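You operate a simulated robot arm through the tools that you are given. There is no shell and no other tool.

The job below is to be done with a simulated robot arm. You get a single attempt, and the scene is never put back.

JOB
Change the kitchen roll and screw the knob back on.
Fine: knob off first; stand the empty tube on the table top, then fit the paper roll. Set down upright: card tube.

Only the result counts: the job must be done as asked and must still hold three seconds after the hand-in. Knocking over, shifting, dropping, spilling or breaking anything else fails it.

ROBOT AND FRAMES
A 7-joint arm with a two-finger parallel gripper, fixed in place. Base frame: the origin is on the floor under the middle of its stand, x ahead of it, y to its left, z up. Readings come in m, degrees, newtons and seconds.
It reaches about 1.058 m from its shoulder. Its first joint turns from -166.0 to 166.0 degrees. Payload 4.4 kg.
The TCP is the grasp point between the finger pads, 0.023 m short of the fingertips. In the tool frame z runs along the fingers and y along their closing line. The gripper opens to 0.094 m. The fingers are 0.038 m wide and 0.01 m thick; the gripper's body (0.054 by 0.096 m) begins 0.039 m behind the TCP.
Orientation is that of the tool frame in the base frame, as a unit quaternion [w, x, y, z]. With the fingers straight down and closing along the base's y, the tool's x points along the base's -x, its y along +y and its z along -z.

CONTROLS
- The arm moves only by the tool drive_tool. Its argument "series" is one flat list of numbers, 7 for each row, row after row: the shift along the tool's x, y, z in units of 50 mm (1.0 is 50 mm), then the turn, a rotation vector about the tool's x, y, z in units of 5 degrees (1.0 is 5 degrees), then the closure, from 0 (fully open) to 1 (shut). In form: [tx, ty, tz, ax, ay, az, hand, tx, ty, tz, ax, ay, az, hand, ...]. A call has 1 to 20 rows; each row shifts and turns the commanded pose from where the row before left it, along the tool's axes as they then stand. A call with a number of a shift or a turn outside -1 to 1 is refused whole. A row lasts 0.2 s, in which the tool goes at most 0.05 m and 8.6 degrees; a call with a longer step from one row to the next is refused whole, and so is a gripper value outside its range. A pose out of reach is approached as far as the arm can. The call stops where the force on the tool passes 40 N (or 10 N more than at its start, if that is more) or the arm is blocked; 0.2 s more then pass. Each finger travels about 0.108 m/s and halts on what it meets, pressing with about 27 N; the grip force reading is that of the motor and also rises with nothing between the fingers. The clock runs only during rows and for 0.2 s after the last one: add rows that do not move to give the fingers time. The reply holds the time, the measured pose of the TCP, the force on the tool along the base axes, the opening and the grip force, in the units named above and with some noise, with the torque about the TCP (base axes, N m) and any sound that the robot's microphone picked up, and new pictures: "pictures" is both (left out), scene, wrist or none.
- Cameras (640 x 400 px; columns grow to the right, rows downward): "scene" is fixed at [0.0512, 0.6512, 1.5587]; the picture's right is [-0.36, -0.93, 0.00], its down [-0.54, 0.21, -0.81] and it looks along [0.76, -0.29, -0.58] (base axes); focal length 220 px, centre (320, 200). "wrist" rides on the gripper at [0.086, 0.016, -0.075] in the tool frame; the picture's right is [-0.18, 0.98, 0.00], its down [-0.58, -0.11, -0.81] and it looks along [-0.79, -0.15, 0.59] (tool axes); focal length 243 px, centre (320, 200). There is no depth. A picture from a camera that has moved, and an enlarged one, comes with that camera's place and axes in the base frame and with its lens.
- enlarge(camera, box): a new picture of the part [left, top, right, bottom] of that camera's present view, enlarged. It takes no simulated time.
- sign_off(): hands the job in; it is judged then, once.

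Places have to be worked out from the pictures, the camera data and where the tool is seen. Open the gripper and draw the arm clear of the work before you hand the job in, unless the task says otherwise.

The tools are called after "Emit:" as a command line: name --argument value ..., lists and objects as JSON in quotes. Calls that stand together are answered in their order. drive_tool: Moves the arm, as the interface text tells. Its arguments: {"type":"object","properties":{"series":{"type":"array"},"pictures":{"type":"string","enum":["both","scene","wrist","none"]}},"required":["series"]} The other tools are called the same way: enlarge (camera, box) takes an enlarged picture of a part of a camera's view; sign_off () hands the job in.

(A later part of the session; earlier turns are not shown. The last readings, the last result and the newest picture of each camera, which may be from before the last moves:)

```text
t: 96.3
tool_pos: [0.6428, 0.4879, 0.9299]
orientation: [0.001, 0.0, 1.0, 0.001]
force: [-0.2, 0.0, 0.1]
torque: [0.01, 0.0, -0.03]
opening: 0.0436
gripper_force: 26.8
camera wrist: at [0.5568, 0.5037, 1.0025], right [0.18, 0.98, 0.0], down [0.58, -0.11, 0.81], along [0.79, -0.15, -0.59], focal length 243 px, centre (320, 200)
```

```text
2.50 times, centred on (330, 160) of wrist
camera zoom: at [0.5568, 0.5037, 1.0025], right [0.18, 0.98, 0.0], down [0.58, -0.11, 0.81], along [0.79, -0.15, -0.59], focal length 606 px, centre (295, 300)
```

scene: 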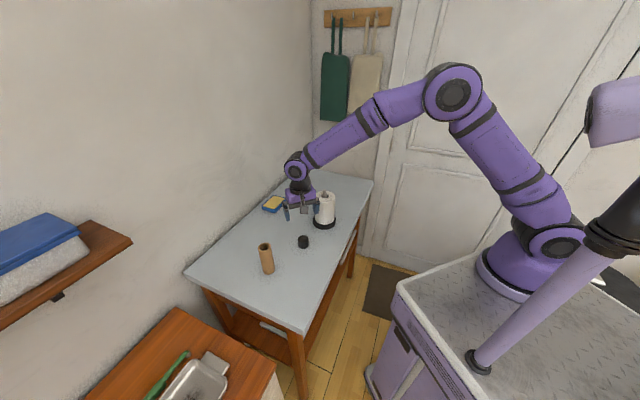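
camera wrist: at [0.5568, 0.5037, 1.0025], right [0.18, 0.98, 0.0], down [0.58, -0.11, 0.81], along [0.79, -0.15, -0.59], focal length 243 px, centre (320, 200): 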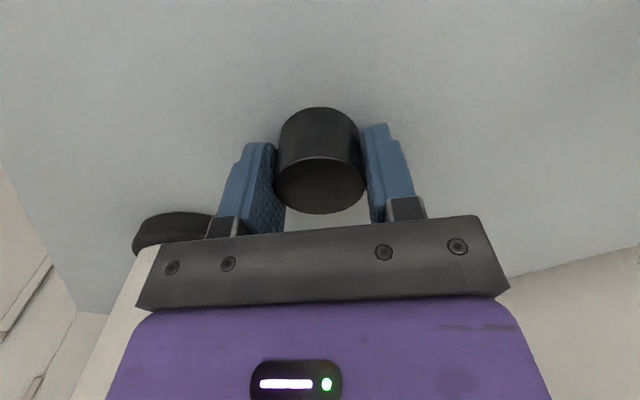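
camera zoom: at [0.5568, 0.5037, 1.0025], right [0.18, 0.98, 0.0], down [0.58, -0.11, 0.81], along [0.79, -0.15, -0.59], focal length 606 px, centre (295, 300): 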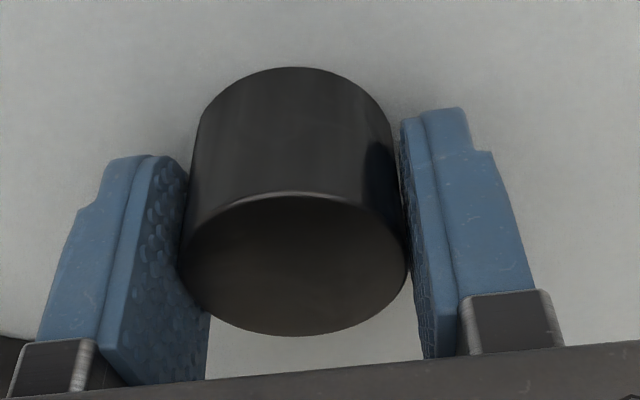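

It's now concentric within about a millimetre. I'll lift the knob, carry it over the spindle, and wind the wrist counter-clockwise to get the full clockwise range.

Emit:
drive_tool --series '[0, 0, -0.5, 0, 0, 0, 1, 0, 0, -0.85, 0, 0, 0, 1, 0, 0, -0.85, 0, 0, 0, 1, 0, 0, -0.85, 0, 0, 0, 1, 0, 0, -0.85, 0, 0, 0, 1, 0, 0, -0.85, 0, 0, 0, 1, -0.49, -0.6425, 0, 0, 0, 0, 1, -0.49, -0.6425, 0, 0, 0, 0, 1, -0.49, -0.6425, 0, 0, 0, 0, 1, -0.49, -0.6425, 0, 0, 0, 0, 1, 0, 0, 0, 0, 0, -1, 1, 0, 0, 0, 0, 0, -1, 1, 0, 0, 0, 0, 0, -1, 1, 0, 0, 0, 0, 0, -1, 1, 0, 0, 0, 0, 0, -1, 1, 0, 0, 0, 0, 0, -1, 1, 0, 0, 0, 0, 0, -1, 1, 0, 0, 0, 0, 0, -1, 1, 0, 0, 0, 0, 0, -1, 1, 0, 0, 0, 0, 0, -1, 1]' --pictures "none"

Emit:
drive_tool --series '[0, 0, 0, 0, 0, -1, 1, 0, 0, 0, 0, 0, -1, 1, 0, 0, 0, 0, 0, -1, 1, 0, 0, 0, 0, 0, -1, 1, 0, 0, 0, 0, 0, -1, 1, 0, 0, 0, 0, 0, -1, 1, 0, 0, 0, 0, 0, -1, 1, 0, 0, 0, 0, 0, -1, 1, 0, 0, 0, 0, 0, -1, 1, 0, 0, 0, 0, 0, -1, 1, 0, 0, 0, 0, 0, -1, 1, 0, 0, 0, 0, 0, -1, 1, 0, 0, 0, 0, 0, -1, 1, 0, 0, 0, 0, 0, -1, 1, 0, 0, 0, 0, 0, -1, 1, 0, 0, 0, 0, 0, -1, 1, 0, 0, 0, 0, 0, -1, 1, 0, 0, 0, 0, 0, -1, 1, 0, 0, 0, 0, 0, -1, 1, 0, 0, 0, 0, 0, -1, 1]' --pictures "both"

Emit:
enlarge --camera "scene" --box '[295, 150, 355, 235]'

Emit:
enlarge --camera "wrist" --box '[220, 0, 440, 240]'

```text
t: 100.5
tool_pos: [0.7414, 0.3586, 1.1656]
orientation: [0.001, -0.423, 0.906, 0.0]
force: [-0.8, 0.0, 0.0]
torque: [0.0, 0.0, 0.02]
opening: 0.0431
gripper_force: 26.8
```

```text
t: 104.7
tool_pos: [0.7402, 0.3614, 1.167]
orientation: [-0.002, 0.966, -0.258, 0.0]
force: [-0.6, 0.1, -0.9]
torque: [0.01, 0.0, 0.0]
opening: 0.0431
gripper_force: 27.0
camera wrist: at [0.808, 0.3021, 1.24], right [-0.65, -0.76, 0.0], down [-0.45, 0.38, 0.81], along [-0.61, 0.53, -0.59], focal length 243 px, centre (320, 200)
```

scene: 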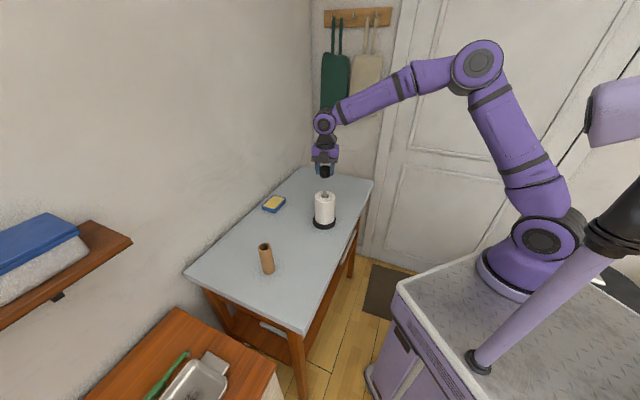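
wrist: 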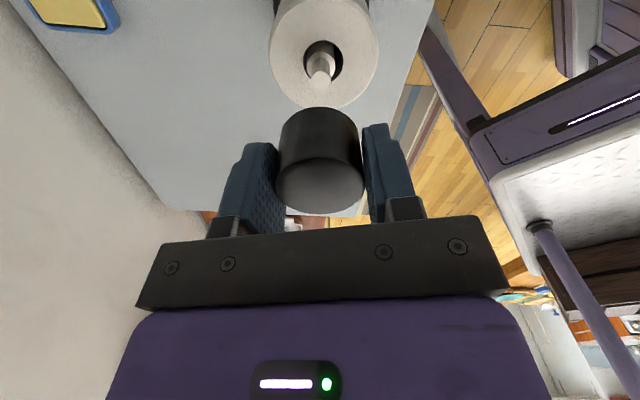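

```text
4.71 times, centred on (325, 192) of scene
camera zoom: at [0.0512, 0.6512, 1.5587], right [-0.36, -0.93, 0.0], down [-0.54, 0.21, -0.81], along [0.76, -0.29, -0.58], focal length 1037 px, centre (296, 235)
```

zoom: 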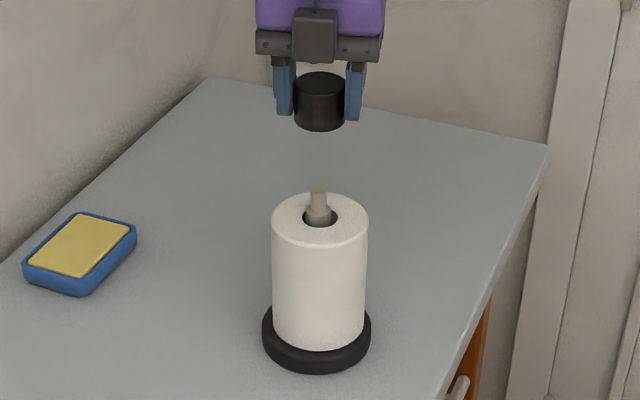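

```text
1.67 times, centred on (330, 120) of wrist
camera zoom: at [0.808, 0.3021, 1.24], right [-0.65, -0.76, 0.0], down [-0.45, 0.38, 0.81], along [-0.61, 0.53, -0.59], focal length 404 px, centre (303, 333)
```

zoom: 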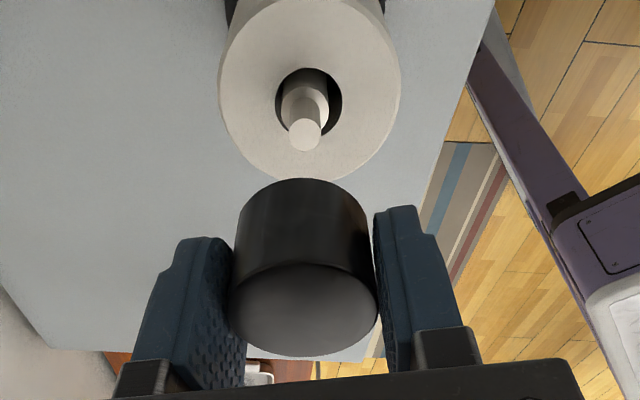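

I'll take finer enlargements to compare the knob centre with the stud, both from the wrist and from the scene camera.

Emit:
enlarge --camera "wrist" --box '[260, 30, 380, 105]'

Emit:
enlarge --camera "wrist" --box '[250, 100, 390, 220]'

Emit:
enlarge --camera "scene" --box '[305, 160, 345, 200]'

```text
5.33 times, centred on (320, 68) of wrist
camera zoom: at [0.808, 0.3021, 1.24], right [-0.65, -0.76, 0.0], down [-0.45, 0.38, 0.81], along [-0.61, 0.53, -0.59], focal length 1294 px, centre (320, 907)
```

zoom: 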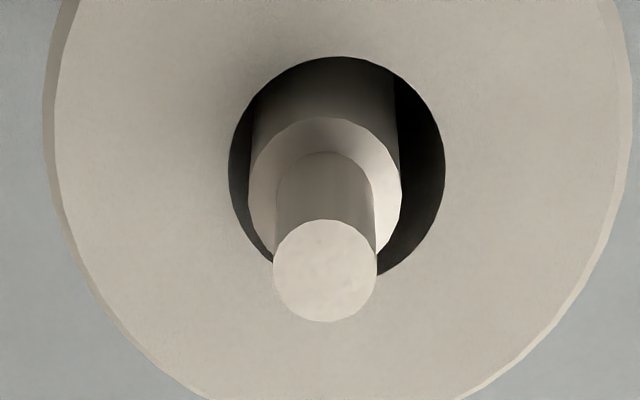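

```text
3.33 times, centred on (320, 160) of wrist
camera zoom: at [0.808, 0.3021, 1.24], right [-0.65, -0.76, 0.0], down [-0.45, 0.38, 0.81], along [-0.61, 0.53, -0.59], focal length 809 px, centre (320, 333)
```

zoom: 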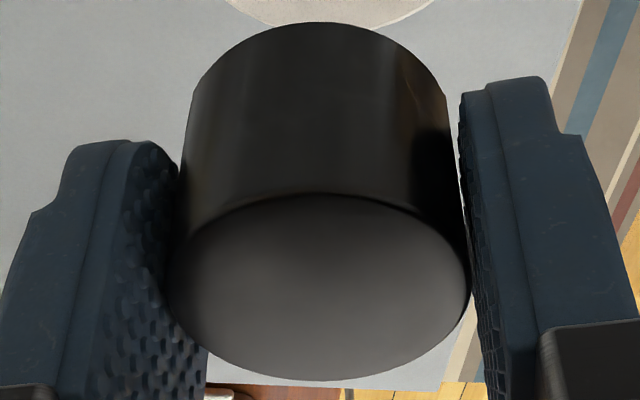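

```text
10.00 times, centred on (325, 180) of scene
camera zoom: at [0.0512, 0.6512, 1.5587], right [-0.36, -0.93, 0.0], down [-0.54, 0.21, -0.81], along [0.76, -0.29, -0.58], focal length 2203 px, centre (270, 400)
```

zoom: 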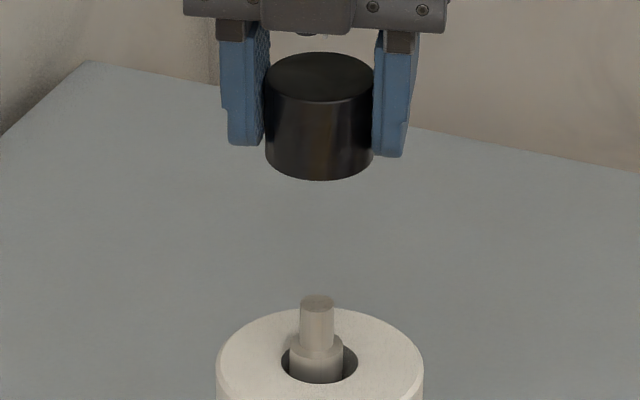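

The scene view shows the knob and stud aligned sideways within 0.5 mm. The wrist view puts the stud about 2 mm along tool -x. I'll shift by that, lower to about 15 mm above the stud, and recheck.

Emit:
drive_tool --series '[-0.04, 0.006, 0, 0, 0, 0, 1, 0, 0, 0.35, 0, 0, 0, 1, 0, 0, 0.35, 0, 0, 0, 1, 0, 0, 0.4, 0, 0, 0, 1, 0, 0, 0, 0, 0, 0, 1]' --pictures "both"

Emit:
enlarge --camera "wrist" --box '[250, 40, 390, 220]'

Emit:
enlarge --camera "scene" --box '[305, 170, 345, 205]'

```text
t: 105.9
tool_pos: [0.739, 0.3583, 1.1125]
orientation: [-0.002, 0.966, -0.26, 0.001]
force: [0.5, 0.0, -0.5]
torque: [0.0, 0.0, 0.0]
opening: 0.0434
gripper_force: 26.6
camera wrist: at [0.806, 0.3009, 1.1851], right [-0.65, -0.76, 0.0], down [-0.45, 0.38, 0.81], along [-0.61, 0.53, -0.59], focal length 243 px, centre (320, 200)
```

scene: 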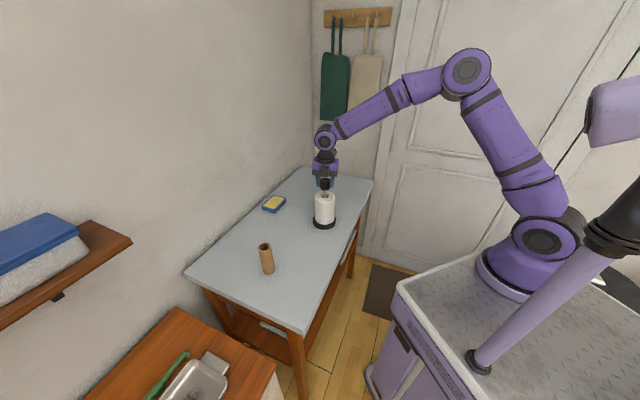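
wrist: 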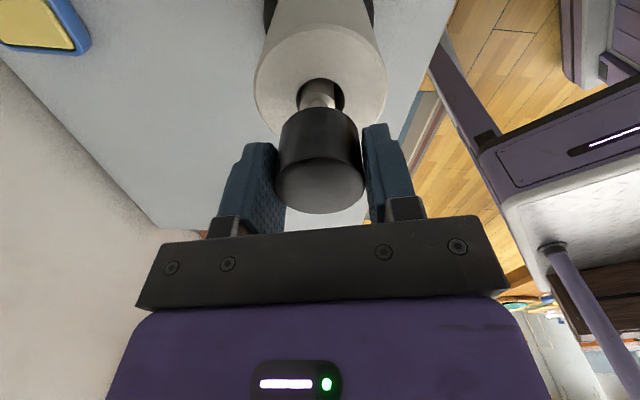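

```text
2.22 times, centred on (320, 130) of wrist
camera zoom: at [0.806, 0.3009, 1.1851], right [-0.65, -0.76, 0.0], down [-0.45, 0.38, 0.81], along [-0.61, 0.53, -0.59], focal length 539 px, centre (320, 356)
```

zoom: 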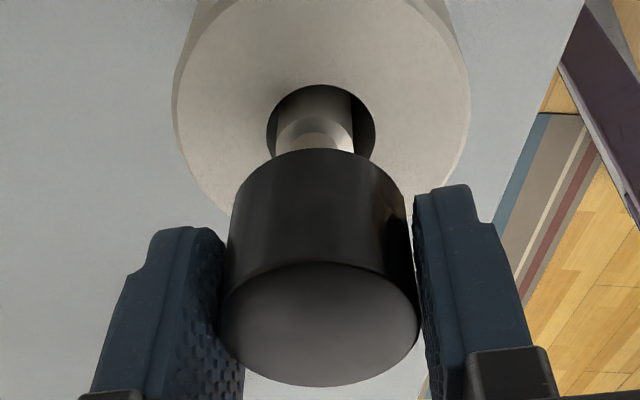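

```text
11.43 times, centred on (325, 188) of scene
camera zoom: at [0.0512, 0.6512, 1.5587], right [-0.36, -0.93, 0.0], down [-0.54, 0.21, -0.81], along [0.76, -0.29, -0.58], focal length 2518 px, centre (263, 343)
```

zoom: 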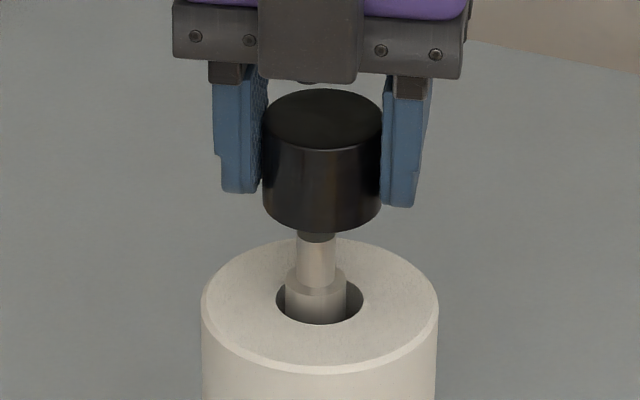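

Both views agree that the knob needs about (+0.9, +1.2) mm. The two view directions are nearly parallel, so I'll make that shift and turn the wrist 70° clockwise to view the stud from a perpendicular side.

Emit:
drive_tool --series '[0, -0.03, 0, 0, 0, 0, 1, 0, 0, 0, 0, 0, 1, 1, 0, 0, 0, 0, 0, 1, 1, 0, 0, 0, 0, 0, 1, 1, 0, 0, 0, 0, 0, 1, 1, 0, 0, 0, 0, 0, 1, 1, 0, 0, 0, 0, 0, 1, 1, 0, 0, 0, 0, 0, 1, 1, 0, 0, 0, 0, 0, 1, 1, 0, 0, 0, 0, 0, 1, 1, 0, 0, 0, 0, 0, 1, 1, 0, 0, 0, 0, 0, 1, 1, 0, 0, 0, 0, 0, 1, 1, 0, 0, 0, 0, 0, 1, 1, 0, 0, 0, 0, 0, 1, 1, 0, 0, 0, 0, 0, 0, 1]' --pictures "both"

Emit:
enlarge --camera "wrist" --box '[250, 40, 390, 220]'

Emit:
enlarge --camera "scene" --box '[305, 170, 345, 205]'

```text
t: 109.3
tool_pos: [0.7401, 0.3613, 1.1115]
orientation: [0.001, -0.642, 0.767, 0.0]
force: [0.0, -0.1, -1.0]
torque: [-0.01, 0.02, 0.02]
opening: 0.0431
gripper_force: 27.2
camera wrist: at [0.7087, 0.2782, 1.1845], right [-0.94, 0.35, 0.0], down [0.21, 0.55, 0.81], along [0.29, 0.76, -0.59], focal length 243 px, centre (320, 200)
```

scene: 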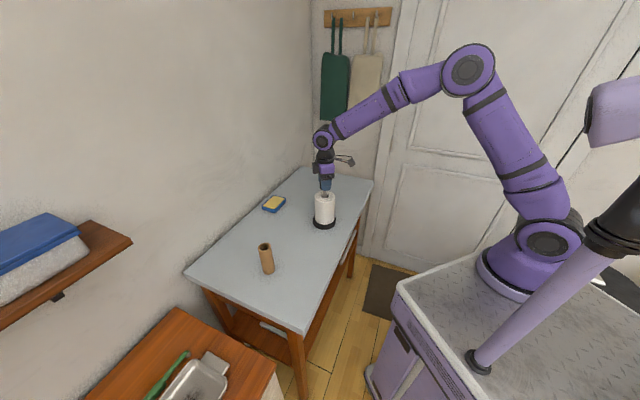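
wrist: 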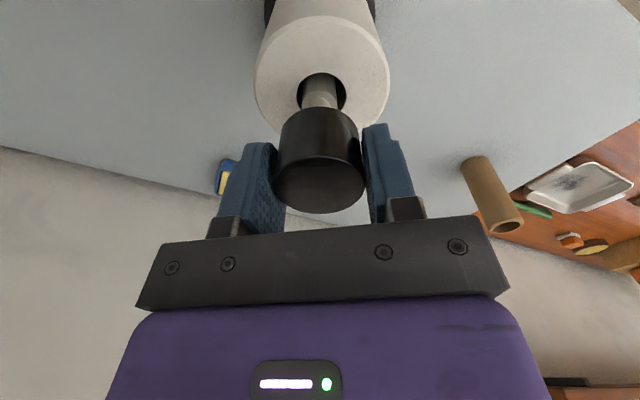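

```text
2.22 times, centred on (320, 130) of wrist
camera zoom: at [0.7087, 0.2782, 1.1845], right [-0.94, 0.35, 0.0], down [0.21, 0.55, 0.81], along [0.29, 0.76, -0.59], focal length 539 px, centre (320, 356)
```

zoom: 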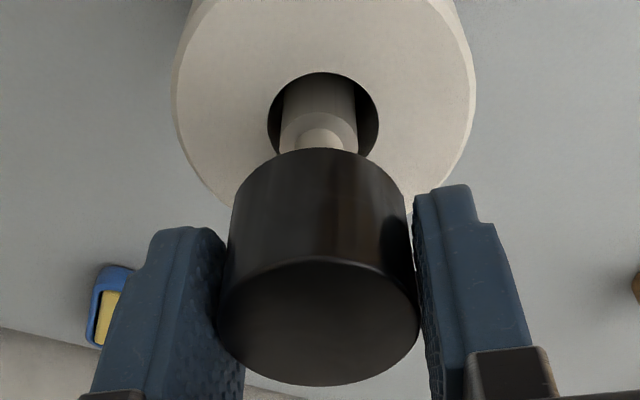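

```text
11.43 times, centred on (325, 188) of scene
camera zoom: at [0.0512, 0.6512, 1.5587], right [-0.36, -0.93, 0.0], down [-0.54, 0.21, -0.81], along [0.76, -0.29, -0.58], focal length 2518 px, centre (263, 343)
```

zoom: 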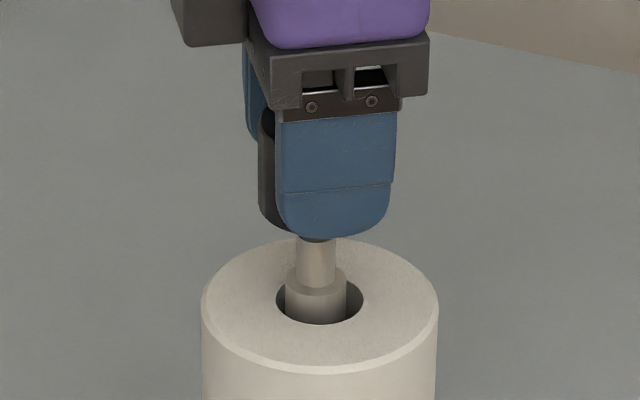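

The knob and stud now line up from both perpendicular directions. I'll lower in steps over the stud, watching the forces.

Emit:
drive_tool --series '[0, 0, 0.1, 0, 0, 0, 1, 0, 0, 0.1, 0, 0, 0, 1, 0, 0, 0.1, 0, 0, 0, 1, 0, 0, 0, 0, 0, 0, 1]' --pictures "wrist"

Emit:
enlarge --camera "wrist" --box '[250, 40, 390, 220]'

Emit:
enlarge --camera "scene" --box '[305, 170, 345, 205]'

```text
t: 110.3
tool_pos: [0.7398, 0.3602, 1.0958]
orientation: [0.001, -0.643, 0.766, -0.001]
force: [0.2, -0.9, -0.1]
torque: [-0.02, 0.0, -0.01]
opening: 0.0428
gripper_force: 27.5
camera wrist: at [0.7096, 0.2773, 1.1696], right [-0.94, 0.35, 0.0], down [0.21, 0.55, 0.81], along [0.29, 0.76, -0.59], focal length 243 px, centre (320, 200)
```

wrist: 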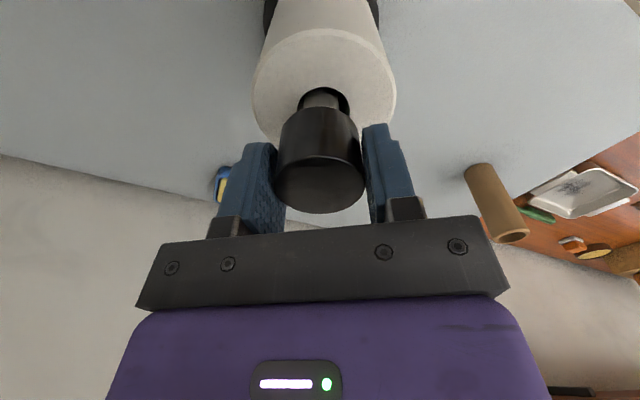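

```text
2.22 times, centred on (320, 130) of wrist
camera zoom: at [0.7096, 0.2773, 1.1696], right [-0.94, 0.35, 0.0], down [0.21, 0.55, 0.81], along [0.29, 0.76, -0.59], focal length 539 px, centre (320, 356)
```

zoom: 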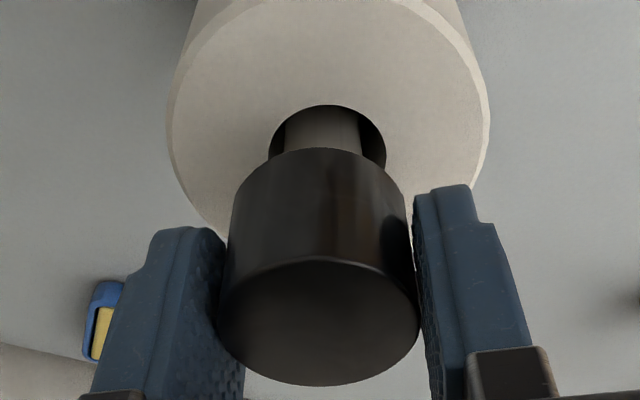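

```text
11.43 times, centred on (325, 188) of scene
camera zoom: at [0.0512, 0.6512, 1.5587], right [-0.36, -0.93, 0.0], down [-0.54, 0.21, -0.81], along [0.76, -0.29, -0.58], focal length 2518 px, centre (263, 343)
```

zoom: 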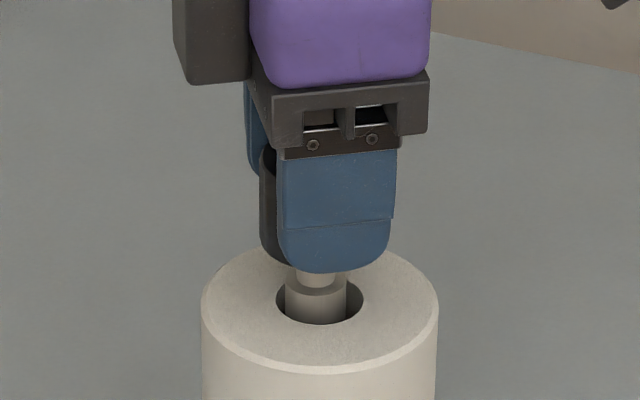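

It's within about 1 mm, so I'll trim slightly (+0.8 mm tool y, -0.5 mm tool x) and continue lowering.

Emit:
drive_tool --series '[-0.01, 0.016, 0, 0, 0, 0, 1, 0, 0, 0.06, 0, 0, 0, 1, 0, 0, 0.06, 0, 0, 0, 1, 0, 0, 0, 0, 0, 0, 1]' --pictures "none"

Emit:
drive_tool --series '[0, 0, 0.04, 0, 0, 0, 1, 0, 0, 0.02, 0, 0, 0, 1]' --pictures "wrist"

Emit:
enlarge --camera "wrist" --box '[250, 40, 390, 220]'

Emit:
enlarge --camera "scene" --box '[305, 170, 345, 205]'

```text
t: 111.3
tool_pos: [0.7402, 0.3625, 1.0893]
orientation: [0.001, -0.642, 0.766, 0.0]
force: [0.3, 0.3, -0.7]
torque: [-0.02, -0.02, 0.01]
opening: 0.043
gripper_force: 27.6
```

```text
t: 111.9
tool_pos: [0.7387, 0.3621, 1.0869]
orientation: [0.001, -0.643, 0.766, 0.0]
force: [0.6, 0.0, -1.1]
torque: [-0.01, 0.0, -0.02]
opening: 0.0431
gripper_force: 27.0
camera wrist: at [0.7085, 0.279, 1.1605], right [-0.94, 0.35, 0.0], down [0.21, 0.55, 0.81], along [0.28, 0.76, -0.59], focal length 243 px, centre (320, 200)
```

wrist: 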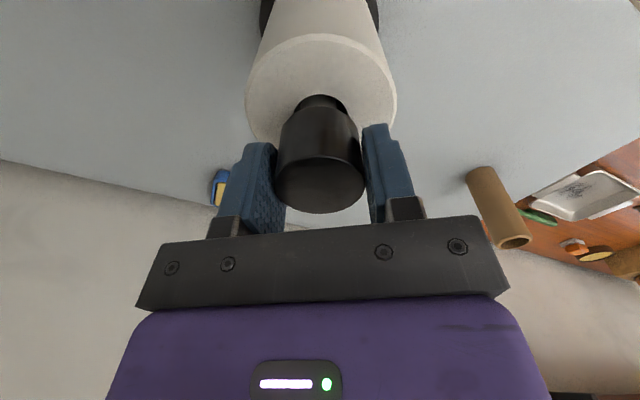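

```text
2.22 times, centred on (320, 130) of wrist
camera zoom: at [0.7085, 0.279, 1.1605], right [-0.94, 0.35, 0.0], down [0.21, 0.55, 0.81], along [0.28, 0.76, -0.59], focal length 539 px, centre (320, 356)
```

zoom: 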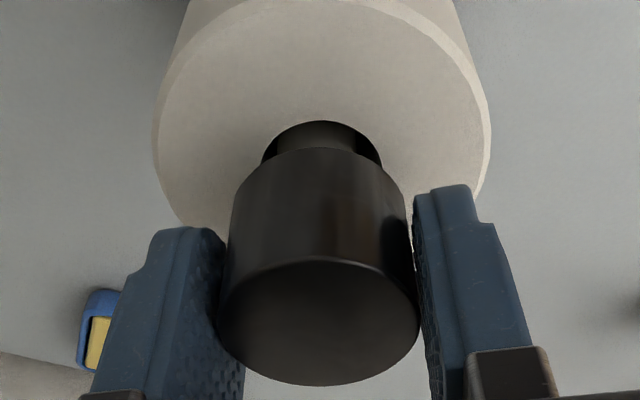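

```text
11.43 times, centred on (325, 188) of scene
camera zoom: at [0.0512, 0.6512, 1.5587], right [-0.36, -0.93, 0.0], down [-0.54, 0.21, -0.81], along [0.76, -0.29, -0.58], focal length 2518 px, centre (263, 343)
```

zoom: 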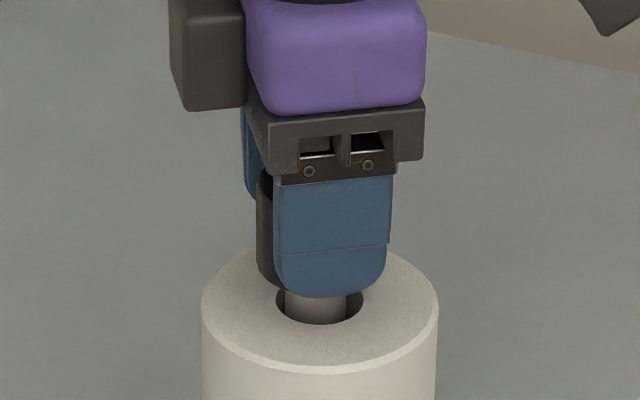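

The stud is already inside the knob's socket with no force. I'm continuing in 1–1.5 mm steps until the threads meet.

Emit:
drive_tool --series '[0, 0, 0.02, 0, 0, 0, 1, 0, 0, 0.02, 0, 0, 0, 1]' --pictures "none"

Emit:
drive_tool --series '[0, 0, 0.02, 0, 0, 0, 1, 0, 0, 0.01, 0, 0, 0, 1]' --pictures "none"

```text
t: 112.5
tool_pos: [0.739, 0.3617, 1.0846]
orientation: [0.001, -0.643, 0.766, -0.001]
force: [0.6, 0.9, -1.1]
torque: [-0.02, 0.03, 0.0]
opening: 0.0431
gripper_force: 27.0
```

```text
t: 113.1
tool_pos: [0.7399, 0.3619, 1.0834]
orientation: [0.002, -0.643, 0.766, -0.001]
force: [3.3, -0.9, 2.1]
torque: [0.05, 0.23, 0.01]
opening: 0.0433
gripper_force: 26.6
```

Contact at TCP z≈1.083, where the thread released before. I'll start turning clockwise with light downward pressure and see whether it bites.

Emit:
drive_tool --series '[0, -0.004, 0.006, 0, 0, 1, 1, 0, 0, 0.0015, 0, 0, 1, 1, 0, 0, 0.0015, 0, 0, 1, 1, 0, 0, 0.0015, 0, 0, 1, 1, 0, 0, 0.0015, 0, 0, 1, 1, 0, 0, 0.0015, 0, 0, 1, 1]' --pictures "none"

Emit:
drive_tool --series '[0, 0, 0.0015, 0, 0, 1, 1, 0, 0, 0.0015, 0, 0, 1, 1, 0, 0, 0.0015, 0, 0, 1, 1, 0, 0, 0.0015, 0, 0, 1, 1, 0, 0, 0.0015, 0, 0, 1, 1, 0, 0, 0.0015, 0, 0, 1, 1]' --pictures "none"

```text
t: 114.5
tool_pos: [0.7398, 0.3618, 1.0817]
orientation: [0.002, -0.422, 0.907, 0.001]
force: [9.6, 2.2, 5.4]
torque: [0.06, -0.49, 0.0]
opening: 0.0429
gripper_force: 27.2
```

```text
t: 115.9
tool_pos: [0.7398, 0.3613, 1.0818]
orientation: [0.001, -0.173, 0.985, 0.001]
force: [10.0, -6.6, 16.2]
torque: [-0.38, -0.23, 0.0]
opening: 0.0431
gripper_force: 26.7
```

fz rose to 16 N with side load from the small in-hand offset, about +0.8 mm along tool x. I'll relieve the side load, add compensation per row, and turn 30° more without pushing further, to see whether fz falls as the thread pulls down.

Emit:
drive_tool --series '[-0.013, -0.017, 0, 0, 0, 0, 1, 0, 0, 0, 0, 0, 0, 1]' --pictures "none"

Emit:
drive_tool --series '[0, -0.0014, 0, 0, 0, 1, 1, 0, -0.0014, 0, 0, 0, 1, 1, 0, -0.0014, 0, 0, 0, 1, 1, 0, -0.0014, 0, 0, 0, 1, 1, 0, -0.0014, 0, 0, 0, 1, 1, 0, -0.0014, 0, 0, 0, 1, 1]' --pictures "both"

Emit:
enlarge --camera "wrist" --box '[250, 40, 390, 220]'

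Emit:
enlarge --camera "scene" --box '[300, 170, 350, 235]'

```text
t: 116.5
tool_pos: [0.7409, 0.3609, 1.0811]
orientation: [0.002, -0.174, 0.985, 0.001]
force: [7.5, -6.9, 19.8]
torque: [-0.33, -0.22, 0.0]
opening: 0.0431
gripper_force: 26.9
```

```text
t: 117.9
tool_pos: [0.7404, 0.3609, 1.0805]
orientation: [0.0, 0.089, 0.996, 0.001]
force: [8.0, -7.5, 4.8]
torque: [-0.54, -0.57, 0.01]
opening: 0.0428
gripper_force: 26.5
camera wrist: at [0.6582, 0.3912, 1.1554], right [0.35, 0.94, 0.0], down [0.55, -0.21, 0.81], along [0.75, -0.28, -0.59], focal length 243 px, centre (320, 200)
```

scene: 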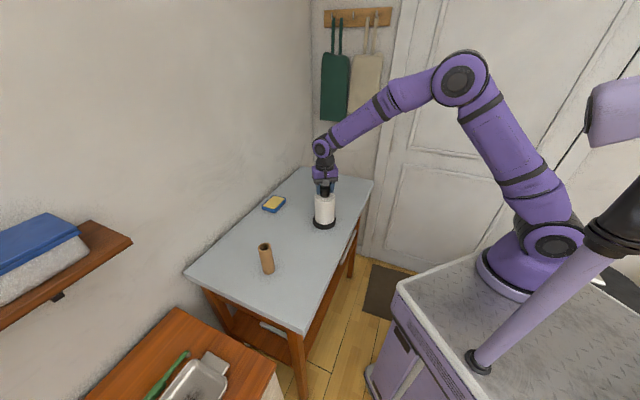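
wrist: 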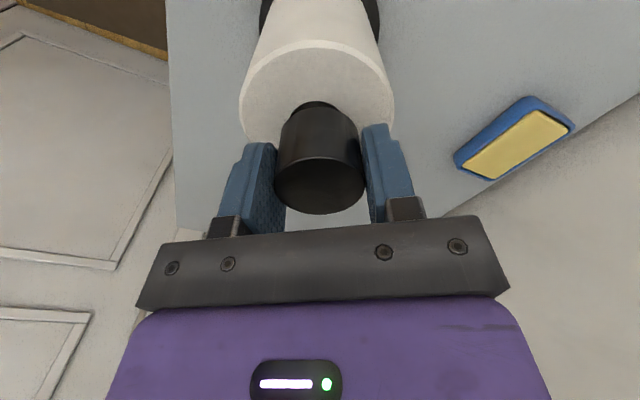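

```text
2.22 times, centred on (320, 130) of wrist
camera zoom: at [0.6582, 0.3912, 1.1554], right [0.35, 0.94, 0.0], down [0.55, -0.21, 0.81], along [0.75, -0.28, -0.59], focal length 539 px, centre (320, 356)
```

zoom: 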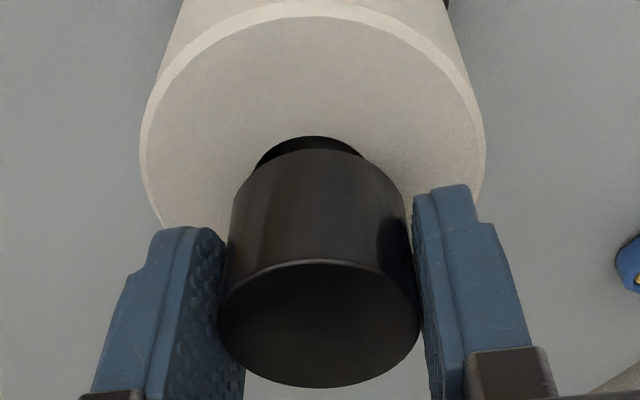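

```text
6.15 times, centred on (325, 202) of scene
camera zoom: at [0.0512, 0.6512, 1.5587], right [-0.36, -0.93, 0.0], down [-0.54, 0.21, -0.81], along [0.76, -0.29, -0.58], focal length 1356 px, centre (289, 185)
```

zoom: 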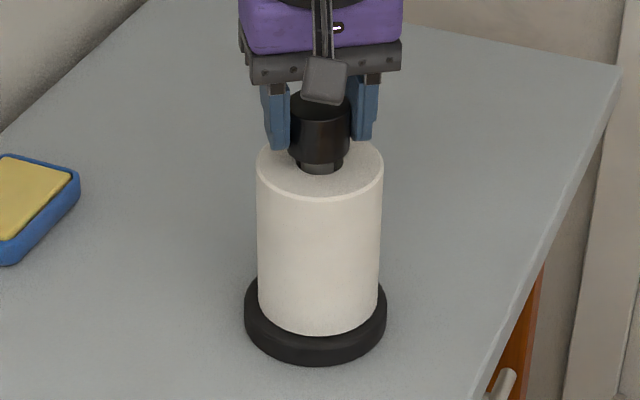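

fz fell by 15 N over 30°, so the thread is engaged and pulling down. I'll relieve the side load again and keep turning with matching descent.

Emit:
drive_tool --series '[-0.018, -0.012, 0, 0, 0, 0, 1, 0, 0, 0, 0, 0, 0, 1]' --pictures "none"

Emit:
drive_tool --series '[0, -0.001, 0.0015, 0, 0, 1, 1, 0, -0.001, 0.0015, 0, 0, 1, 1, 0, -0.001, 0.0015, 0, 0, 1, 1, 0, -0.001, 0.0015, 0, 0, 1, 1, 0, -0.001, 0.0015, 0, 0, 1, 1, 0, -0.001, 0.0015, 0, 0, 1, 1]' --pictures "none"

```text
t: 118.5
tool_pos: [0.7401, 0.3611, 1.0813]
orientation: [-0.001, 0.087, 0.996, 0.001]
force: [0.3, -5.7, -0.6]
torque: [-0.25, 0.07, 0.02]
opening: 0.0432
gripper_force: 26.8
```

```text
t: 119.9
tool_pos: [0.7396, 0.3609, 1.0808]
orientation: [0.0, 0.343, 0.939, 0.001]
force: [3.0, 4.1, 2.1]
torque: [0.02, -0.05, 0.02]
opening: 0.0432
gripper_force: 26.9
```

The loads are small and the descent matches. I'm continuing clockwise another 60°.

Emit:
drive_tool --series '[0, -0.001, 0.0015, 0, 0, 1, 1, 0, -0.001, 0.0015, 0, 0, 1, 1, 0, -0.001, 0.0015, 0, 0, 1, 1, 0, -0.001, 0.0015, 0, 0, 1, 1, 0, -0.001, 0.0015, 0, 0, 1, 1, 0, -0.001, 0.0015, 0, 0, 1, 1]' --pictures "none"

Emit:
drive_tool --series '[0, -0.001, 0.0015, 0, 0, 1, 1, 0, -0.001, 0.0015, 0, 0, 1, 1, 0, -0.001, 0.0015, 0, 0, 1, 1, 0, -0.001, 0.0015, 0, 0, 1, 1, 0, -0.001, 0.0015, 0, 0, 1, 1, 0, -0.001, 0.0015, 0, 0, 1, 1]' --pictures "wrist"

Emit:
enlarge --camera "scene" --box '[300, 170, 350, 235]'

```text
t: 121.3
tool_pos: [0.7398, 0.3596, 1.0803]
orientation: [0.001, 0.574, 0.819, 0.001]
force: [3.4, 3.5, 7.8]
torque: [-0.18, 0.14, -0.01]
opening: 0.0429
gripper_force: 27.0
```

```text
t: 122.7
tool_pos: [0.739, 0.3595, 1.0819]
orientation: [0.001, 0.766, 0.642, 0.002]
force: [3.6, 2.9, 6.9]
torque: [-0.18, 0.3, 0.02]
opening: 0.0428
gripper_force: 27.1
camera wrist: at [0.7708, 0.441, 1.1545], right [0.94, -0.35, 0.0], down [-0.21, -0.55, 0.8], along [-0.28, -0.75, -0.59], focal length 243 px, centre (320, 200)
```

wrist: 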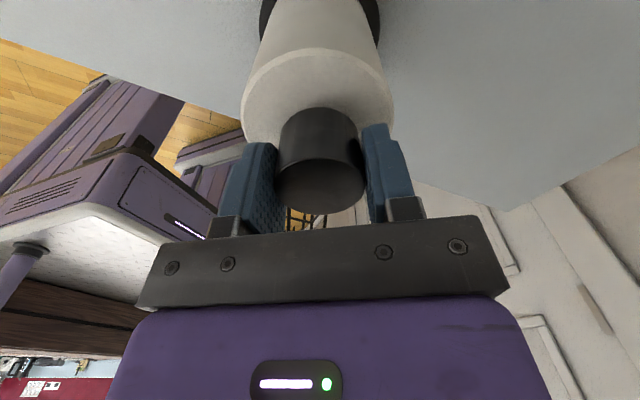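

```text
6.15 times, centred on (325, 202) of scene
camera zoom: at [0.0512, 0.6512, 1.5587], right [-0.36, -0.93, 0.0], down [-0.54, 0.21, -0.81], along [0.76, -0.29, -0.58], focal length 1356 px, centre (289, 185)
```

zoom: 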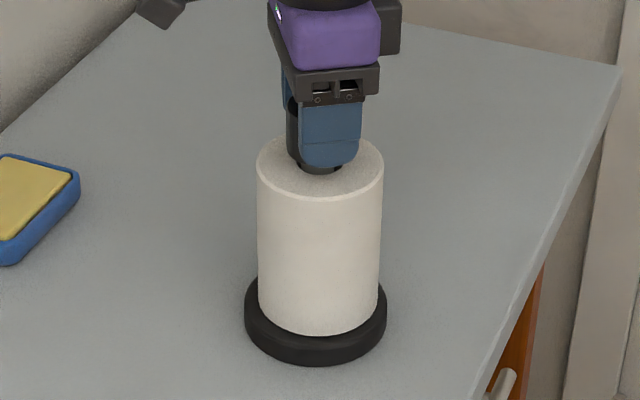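

It's at +100° with the loads steady. I'm turning the remaining 60° toward the wrist's limit.

Emit:
drive_tool --series '[0, -0.001, 0.0013, 0, 0, 1, 1, 0, -0.001, 0.0013, 0, 0, 1, 1, 0, -0.001, 0.0013, 0, 0, 1, 1, 0, -0.001, 0.0013, 0, 0, 1, 1, 0, -0.001, 0.0013, 0, 0, 1, 1, 0, -0.001, 0.0013, 0, 0, 1, 1]' --pictures "none"

Emit:
drive_tool --series '[0, -0.001, 0.0013, 0, 0, 1, 1, 0, -0.001, 0.0013, 0, 0, 1, 1, 0, -0.001, 0.0013, 0, 0, 1, 1, 0, -0.001, 0.0013, 0, 0, 1, 1, 0, -0.001, 0.0013, 0, 0, 1, 1, 0, -0.001, 0.0013, 0, 0, 1, 1]' --pictures "wrist"

Emit:
enlarge --camera "wrist" --box '[220, 80, 440, 240]'

Emit:
enlarge --camera "scene" --box '[305, 170, 345, 205]'

```text
t: 124.1
tool_pos: [0.7396, 0.3612, 1.0797]
orientation: [0.0, 0.906, 0.422, 0.001]
force: [-6.4, -1.7, 4.0]
torque: [-0.15, 0.27, -0.01]
opening: 0.0427
gripper_force: 26.9
```

```text
t: 125.5
tool_pos: [0.7398, 0.3618, 1.08]
orientation: [-0.001, 0.985, 0.173, 0.002]
force: [-6.1, 1.9, 9.8]
torque: [-0.02, 0.04, -0.02]
opening: 0.0425
gripper_force: 26.4
camera wrist: at [0.8259, 0.3737, 1.1537], right [0.16, -0.99, 0.0], down [-0.59, -0.1, 0.8], along [-0.79, -0.13, -0.59], focal length 243 px, centre (320, 200)
```

wrist: 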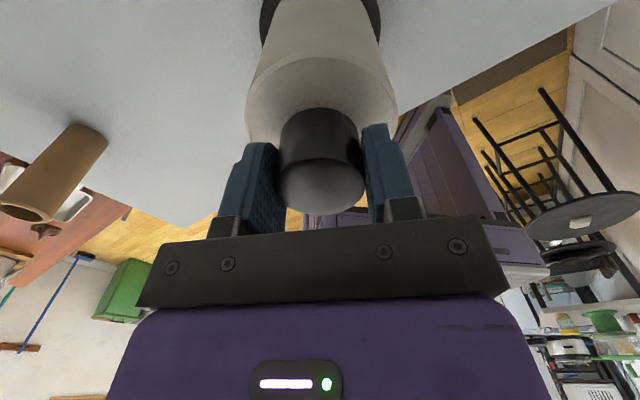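

```text
2.50 times, centred on (330, 160) of wrist
camera zoom: at [0.8259, 0.3737, 1.1537], right [0.16, -0.99, 0.0], down [-0.59, -0.1, 0.8], along [-0.79, -0.13, -0.59], focal length 606 px, centre (295, 300)
```

zoom: 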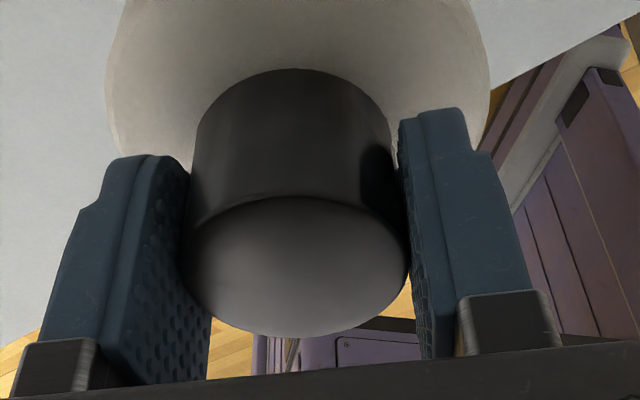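

```text
11.43 times, centred on (325, 188) of scene
camera zoom: at [0.0512, 0.6512, 1.5587], right [-0.36, -0.93, 0.0], down [-0.54, 0.21, -0.81], along [0.76, -0.29, -0.58], focal length 2518 px, centre (263, 343)
```

zoom: 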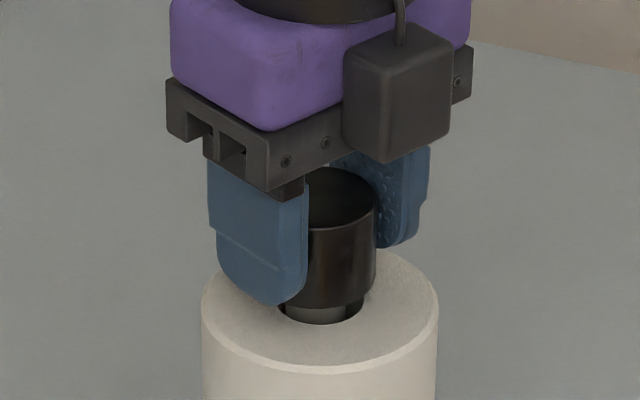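

The knob has travelled down about 3.4 mm and hasn't slipped in the hand. I'll release it, look at its seating, and wind the wrist back for another turn to make sure it's tight.

Emit:
drive_tool --series '[0, 0, 0, 0, 0, 0, 0.6, 0, 0, 0, 0, 0, 0, 0.3, 0, 0, 0, 0, 0, 0, 0.3, 0, 0, 0, 0, 0, 0, 0.3]' --pictures "both"

Emit:
enlarge --camera "wrist" --box '[220, 80, 440, 240]'

Emit:
enlarge --camera "scene" --box '[300, 170, 350, 235]'

```text
t: 126.5
tool_pos: [0.7394, 0.3629, 1.0801]
orientation: [-0.001, 0.985, 0.174, 0.0]
force: [0.2, -0.6, -0.1]
torque: [0.03, 0.03, -0.01]
opening: 0.0658
gripper_force: 0.1
camera wrist: at [0.8265, 0.3738, 1.1534], right [0.16, -0.99, 0.0], down [-0.59, -0.1, 0.81], along [-0.79, -0.13, -0.59], focal length 243 px, centre (320, 200)
```

scene: 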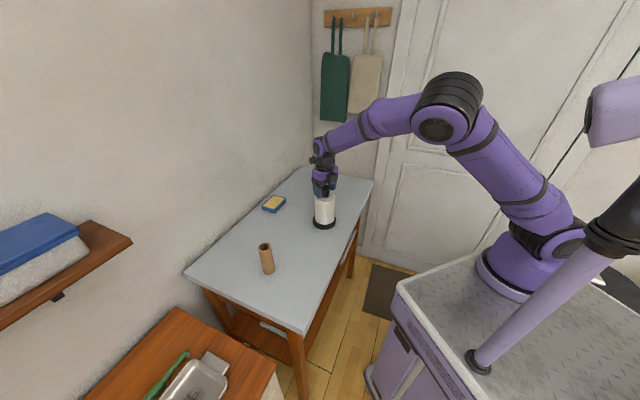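
wrist: 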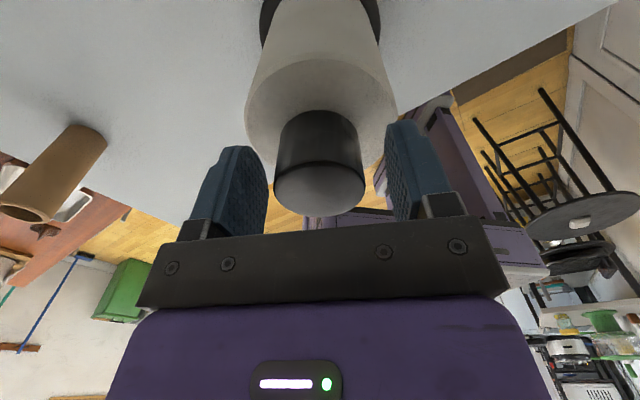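

```text
2.50 times, centred on (330, 160) of wrist
camera zoom: at [0.8265, 0.3738, 1.1534], right [0.16, -0.99, 0.0], down [-0.59, -0.1, 0.81], along [-0.79, -0.13, -0.59], focal length 606 px, centre (295, 300)
```

zoom: 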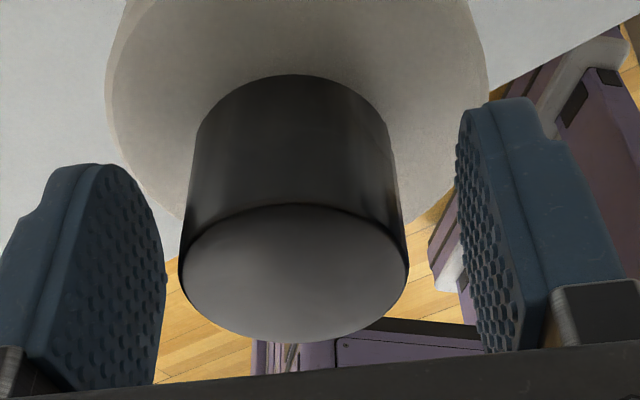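

```text
6.15 times, centred on (325, 202) of scene
camera zoom: at [0.0512, 0.6512, 1.5587], right [-0.36, -0.93, 0.0], down [-0.54, 0.21, -0.81], along [0.76, -0.29, -0.58], focal length 1356 px, centre (289, 185)
```

zoom: 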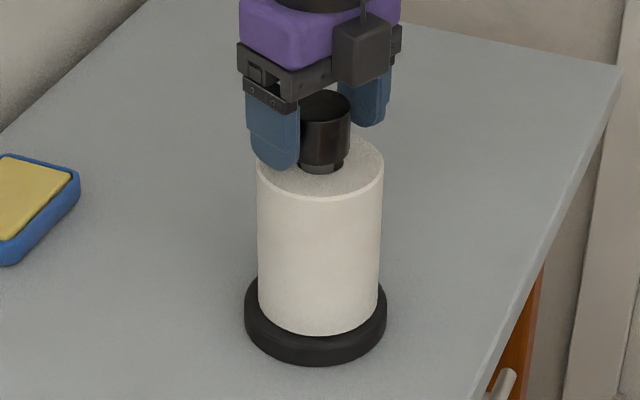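

The knob stays put on its own. I'll nudge the centring by 1.2 mm and wind the wrist back 200° with the fingers open.

Emit:
drive_tool --series '[-0.025, 0, 0, 0, 0, -1, 0.3, 0, 0, 0, 0, 0, -1, 0.3, 0, 0, 0, 0, 0, -1, 0.3, 0, 0, 0, 0, 0, -1, 0.3, 0, 0, 0, 0, 0, -1, 0.3, 0, 0, 0, 0, 0, -1, 0.3, 0, 0, 0, 0, 0, -1, 0.3, 0, 0, 0, 0, 0, -1, 0.3, 0, 0, 0, 0, 0, -1, 0.3, 0, 0, 0, 0, 0, -1, 0.3, 0, 0, 0, 0, 0, -1, 0.3, 0, 0, 0, 0, 0, -1, 0.3, 0, 0, 0, 0, 0, -1, 0.3, 0, 0, 0, 0, 0, -1, 0.3, 0, 0, 0, 0, 0, -1, 0.3, 0, 0, 0, 0, 0, -1, 0.3, 0, 0, 0, 0, 0, -1, 0.3, 0, 0, 0, 0, 0, -1, 0.3, 0, 0, 0, 0, 0, -1, 0.3, 0, 0, 0, 0, 0, -1, 0.3]' --pictures "none"

Emit:
drive_tool --series '[0, 0, 0, 0, 0, -1, 0.3, 0, 0, 0, 0, 0, -1, 0.3, 0, 0, 0, 0, 0, -1, 0.3, 0, 0, 0, 0, 0, -1, 0.3, 0, 0, 0, 0, 0, -1, 0.3, 0, 0, 0, 0, 0, -1, 0.3, 0, 0, 0, 0, 0, -1, 0.3, 0, 0, 0, 0, 0, -1, 0.3, 0, 0, 0, 0, 0, -1, 0.3, 0, 0, 0, 0, 0, -1, 0.3, 0, 0, 0, 0, 0, -1, 0.3, 0, 0, 0, 0, 0, -1, 0.3, 0, 0, 0, 0, 0, -1, 0.3, 0, 0, 0, 0, 0, -1, 0.3, 0, 0, 0, 0, 0, -1, 0.3, 0, 0, 0, 0, 0, -1, 0.3, 0, 0, 0, 0, 0, -1, 0.3, 0, 0, 0, 0, 0, -1, 0.3, 0, 0, 0, 0, 0, -1, 0.3, 0, 0, 0, 0, 0, -1, 0.3]' --pictures "both"

Emit:
enlarge --camera "wrist" --box '[220, 80, 440, 240]'

Emit:
enlarge --camera "scene" --box '[305, 170, 345, 205]'

```text
t: 130.7
tool_pos: [0.7387, 0.3602, 1.0792]
orientation: [0.0, 0.499, 0.866, 0.002]
force: [0.3, 0.0, 0.2]
torque: [-0.04, 0.03, -0.01]
opening: 0.0658
gripper_force: 0.1
```

```text
t: 134.9
tool_pos: [0.7381, 0.3606, 1.0776]
orientation: [0.001, -0.343, 0.939, 0.001]
force: [0.0, 0.5, 0.5]
torque: [-0.02, -0.03, -0.03]
opening: 0.066
gripper_force: 0.0
camera wrist: at [0.6615, 0.3165, 1.1521], right [-0.49, 0.87, 0.0], down [0.51, 0.29, 0.81], along [0.7, 0.4, -0.59], focal length 243 px, centre (320, 200)
```

scene: 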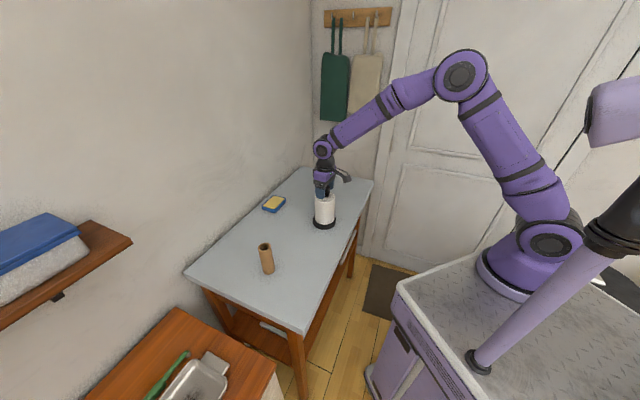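
wrist: 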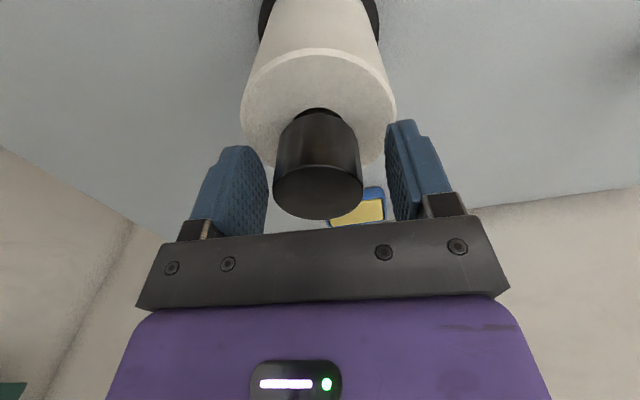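

```text
2.50 times, centred on (330, 160) of wrist
camera zoom: at [0.6615, 0.3165, 1.1521], right [-0.49, 0.87, 0.0], down [0.51, 0.29, 0.81], along [0.7, 0.4, -0.59], focal length 606 px, centre (295, 300)
```

zoom: 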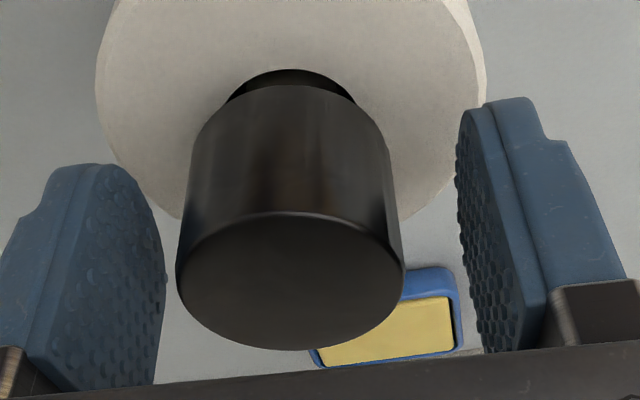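

```text
11.43 times, centred on (325, 188) of scene
camera zoom: at [0.0512, 0.6512, 1.5587], right [-0.36, -0.93, 0.0], down [-0.54, 0.21, -0.81], along [0.76, -0.29, -0.58], focal length 2518 px, centre (263, 343)
```

zoom: 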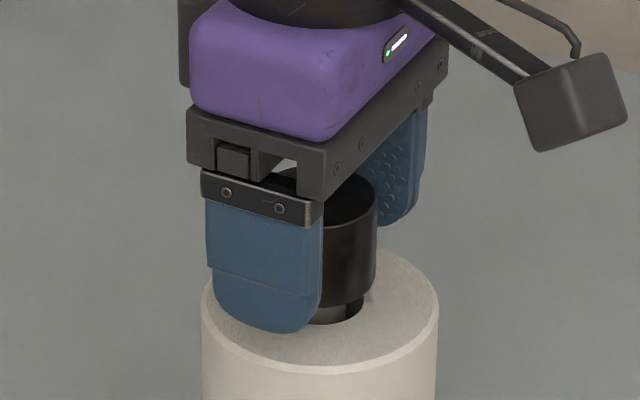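

The knob is about 0.9 mm to -y and 2.5 mm to -x in the tool frame. I'll recentre, close, and read the forces.

Emit:
drive_tool --series '[-0.05, -0.018, 0, 0, 0, 0, 0.3, 0, 0, 0, 0, 0, 0, 0.3, 0, 0, 0, 0, 0, 0, 0.5, 0, 0, 0, 0, 0, 0, 1, 0, 0, 0, 0, 0, 0, 1]' --pictures "wrist"

Emit:
enlarge --camera "wrist" --box '[220, 80, 440, 240]'

```text
t: 136.1
tool_pos: [0.7394, 0.3608, 1.0789]
orientation: [0.002, -0.342, 0.94, 0.0]
force: [0.6, -2.0, 0.6]
torque: [-0.05, 0.0, -0.02]
opening: 0.0434
gripper_force: 26.7
camera wrist: at [0.6639, 0.3173, 1.1521], right [-0.49, 0.87, 0.0], down [0.51, 0.29, 0.81], along [0.7, 0.4, -0.59], focal length 243 px, centre (320, 200)
```

wrist: 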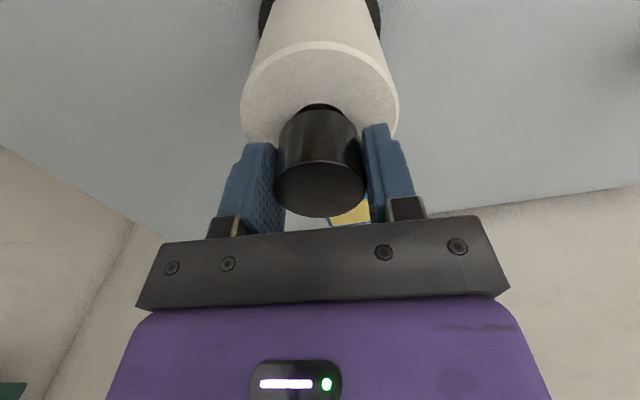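

```text
2.50 times, centred on (330, 160) of wrist
camera zoom: at [0.6639, 0.3173, 1.1521], right [-0.49, 0.87, 0.0], down [0.51, 0.29, 0.81], along [0.7, 0.4, -0.59], focal length 606 px, centre (295, 300)
```

zoom: 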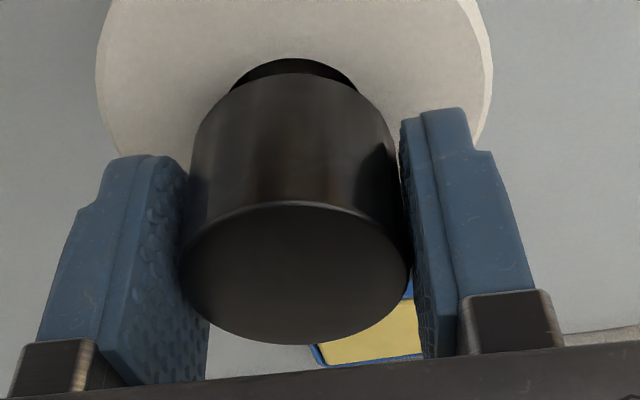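

The grip is clean with almost no side force. I'll turn clockwise 40° and watch fz and the z-torque for tightening.

Emit:
drive_tool --series '[0, 0, 0.005, 0, 0, 1, 1, 0, 0, 0.001, 0, 0, 1, 1, 0, 0, 0.001, 0, 0, 1, 1, 0, 0, 0.001, 0, 0, 1, 1]' --pictures "none"

Emit:
drive_tool --series '[0, 0, 0.001, 0, 0, 1, 1, 0, 0, 0.001, 0, 0, 1, 1, 0, 0, 0.001, 0, 0, 1, 1, 0, 0, 0.001, 0, 0, 1, 1]' --pictures "none"

```text
t: 137.1
tool_pos: [0.7395, 0.3602, 1.0774]
orientation: [0.0, -0.172, 0.985, 0.001]
force: [1.7, -3.8, -1.0]
torque: [-0.23, -0.14, 0.03]
opening: 0.0434
gripper_force: 27.2
```

```text
t: 138.1
tool_pos: [0.7406, 0.3617, 1.0777]
orientation: [0.001, 0.001, 1.0, 0.001]
force: [3.8, -0.7, -1.3]
torque: [-0.24, -0.12, 0.29]
opening: 0.0433
gripper_force: 27.0
```

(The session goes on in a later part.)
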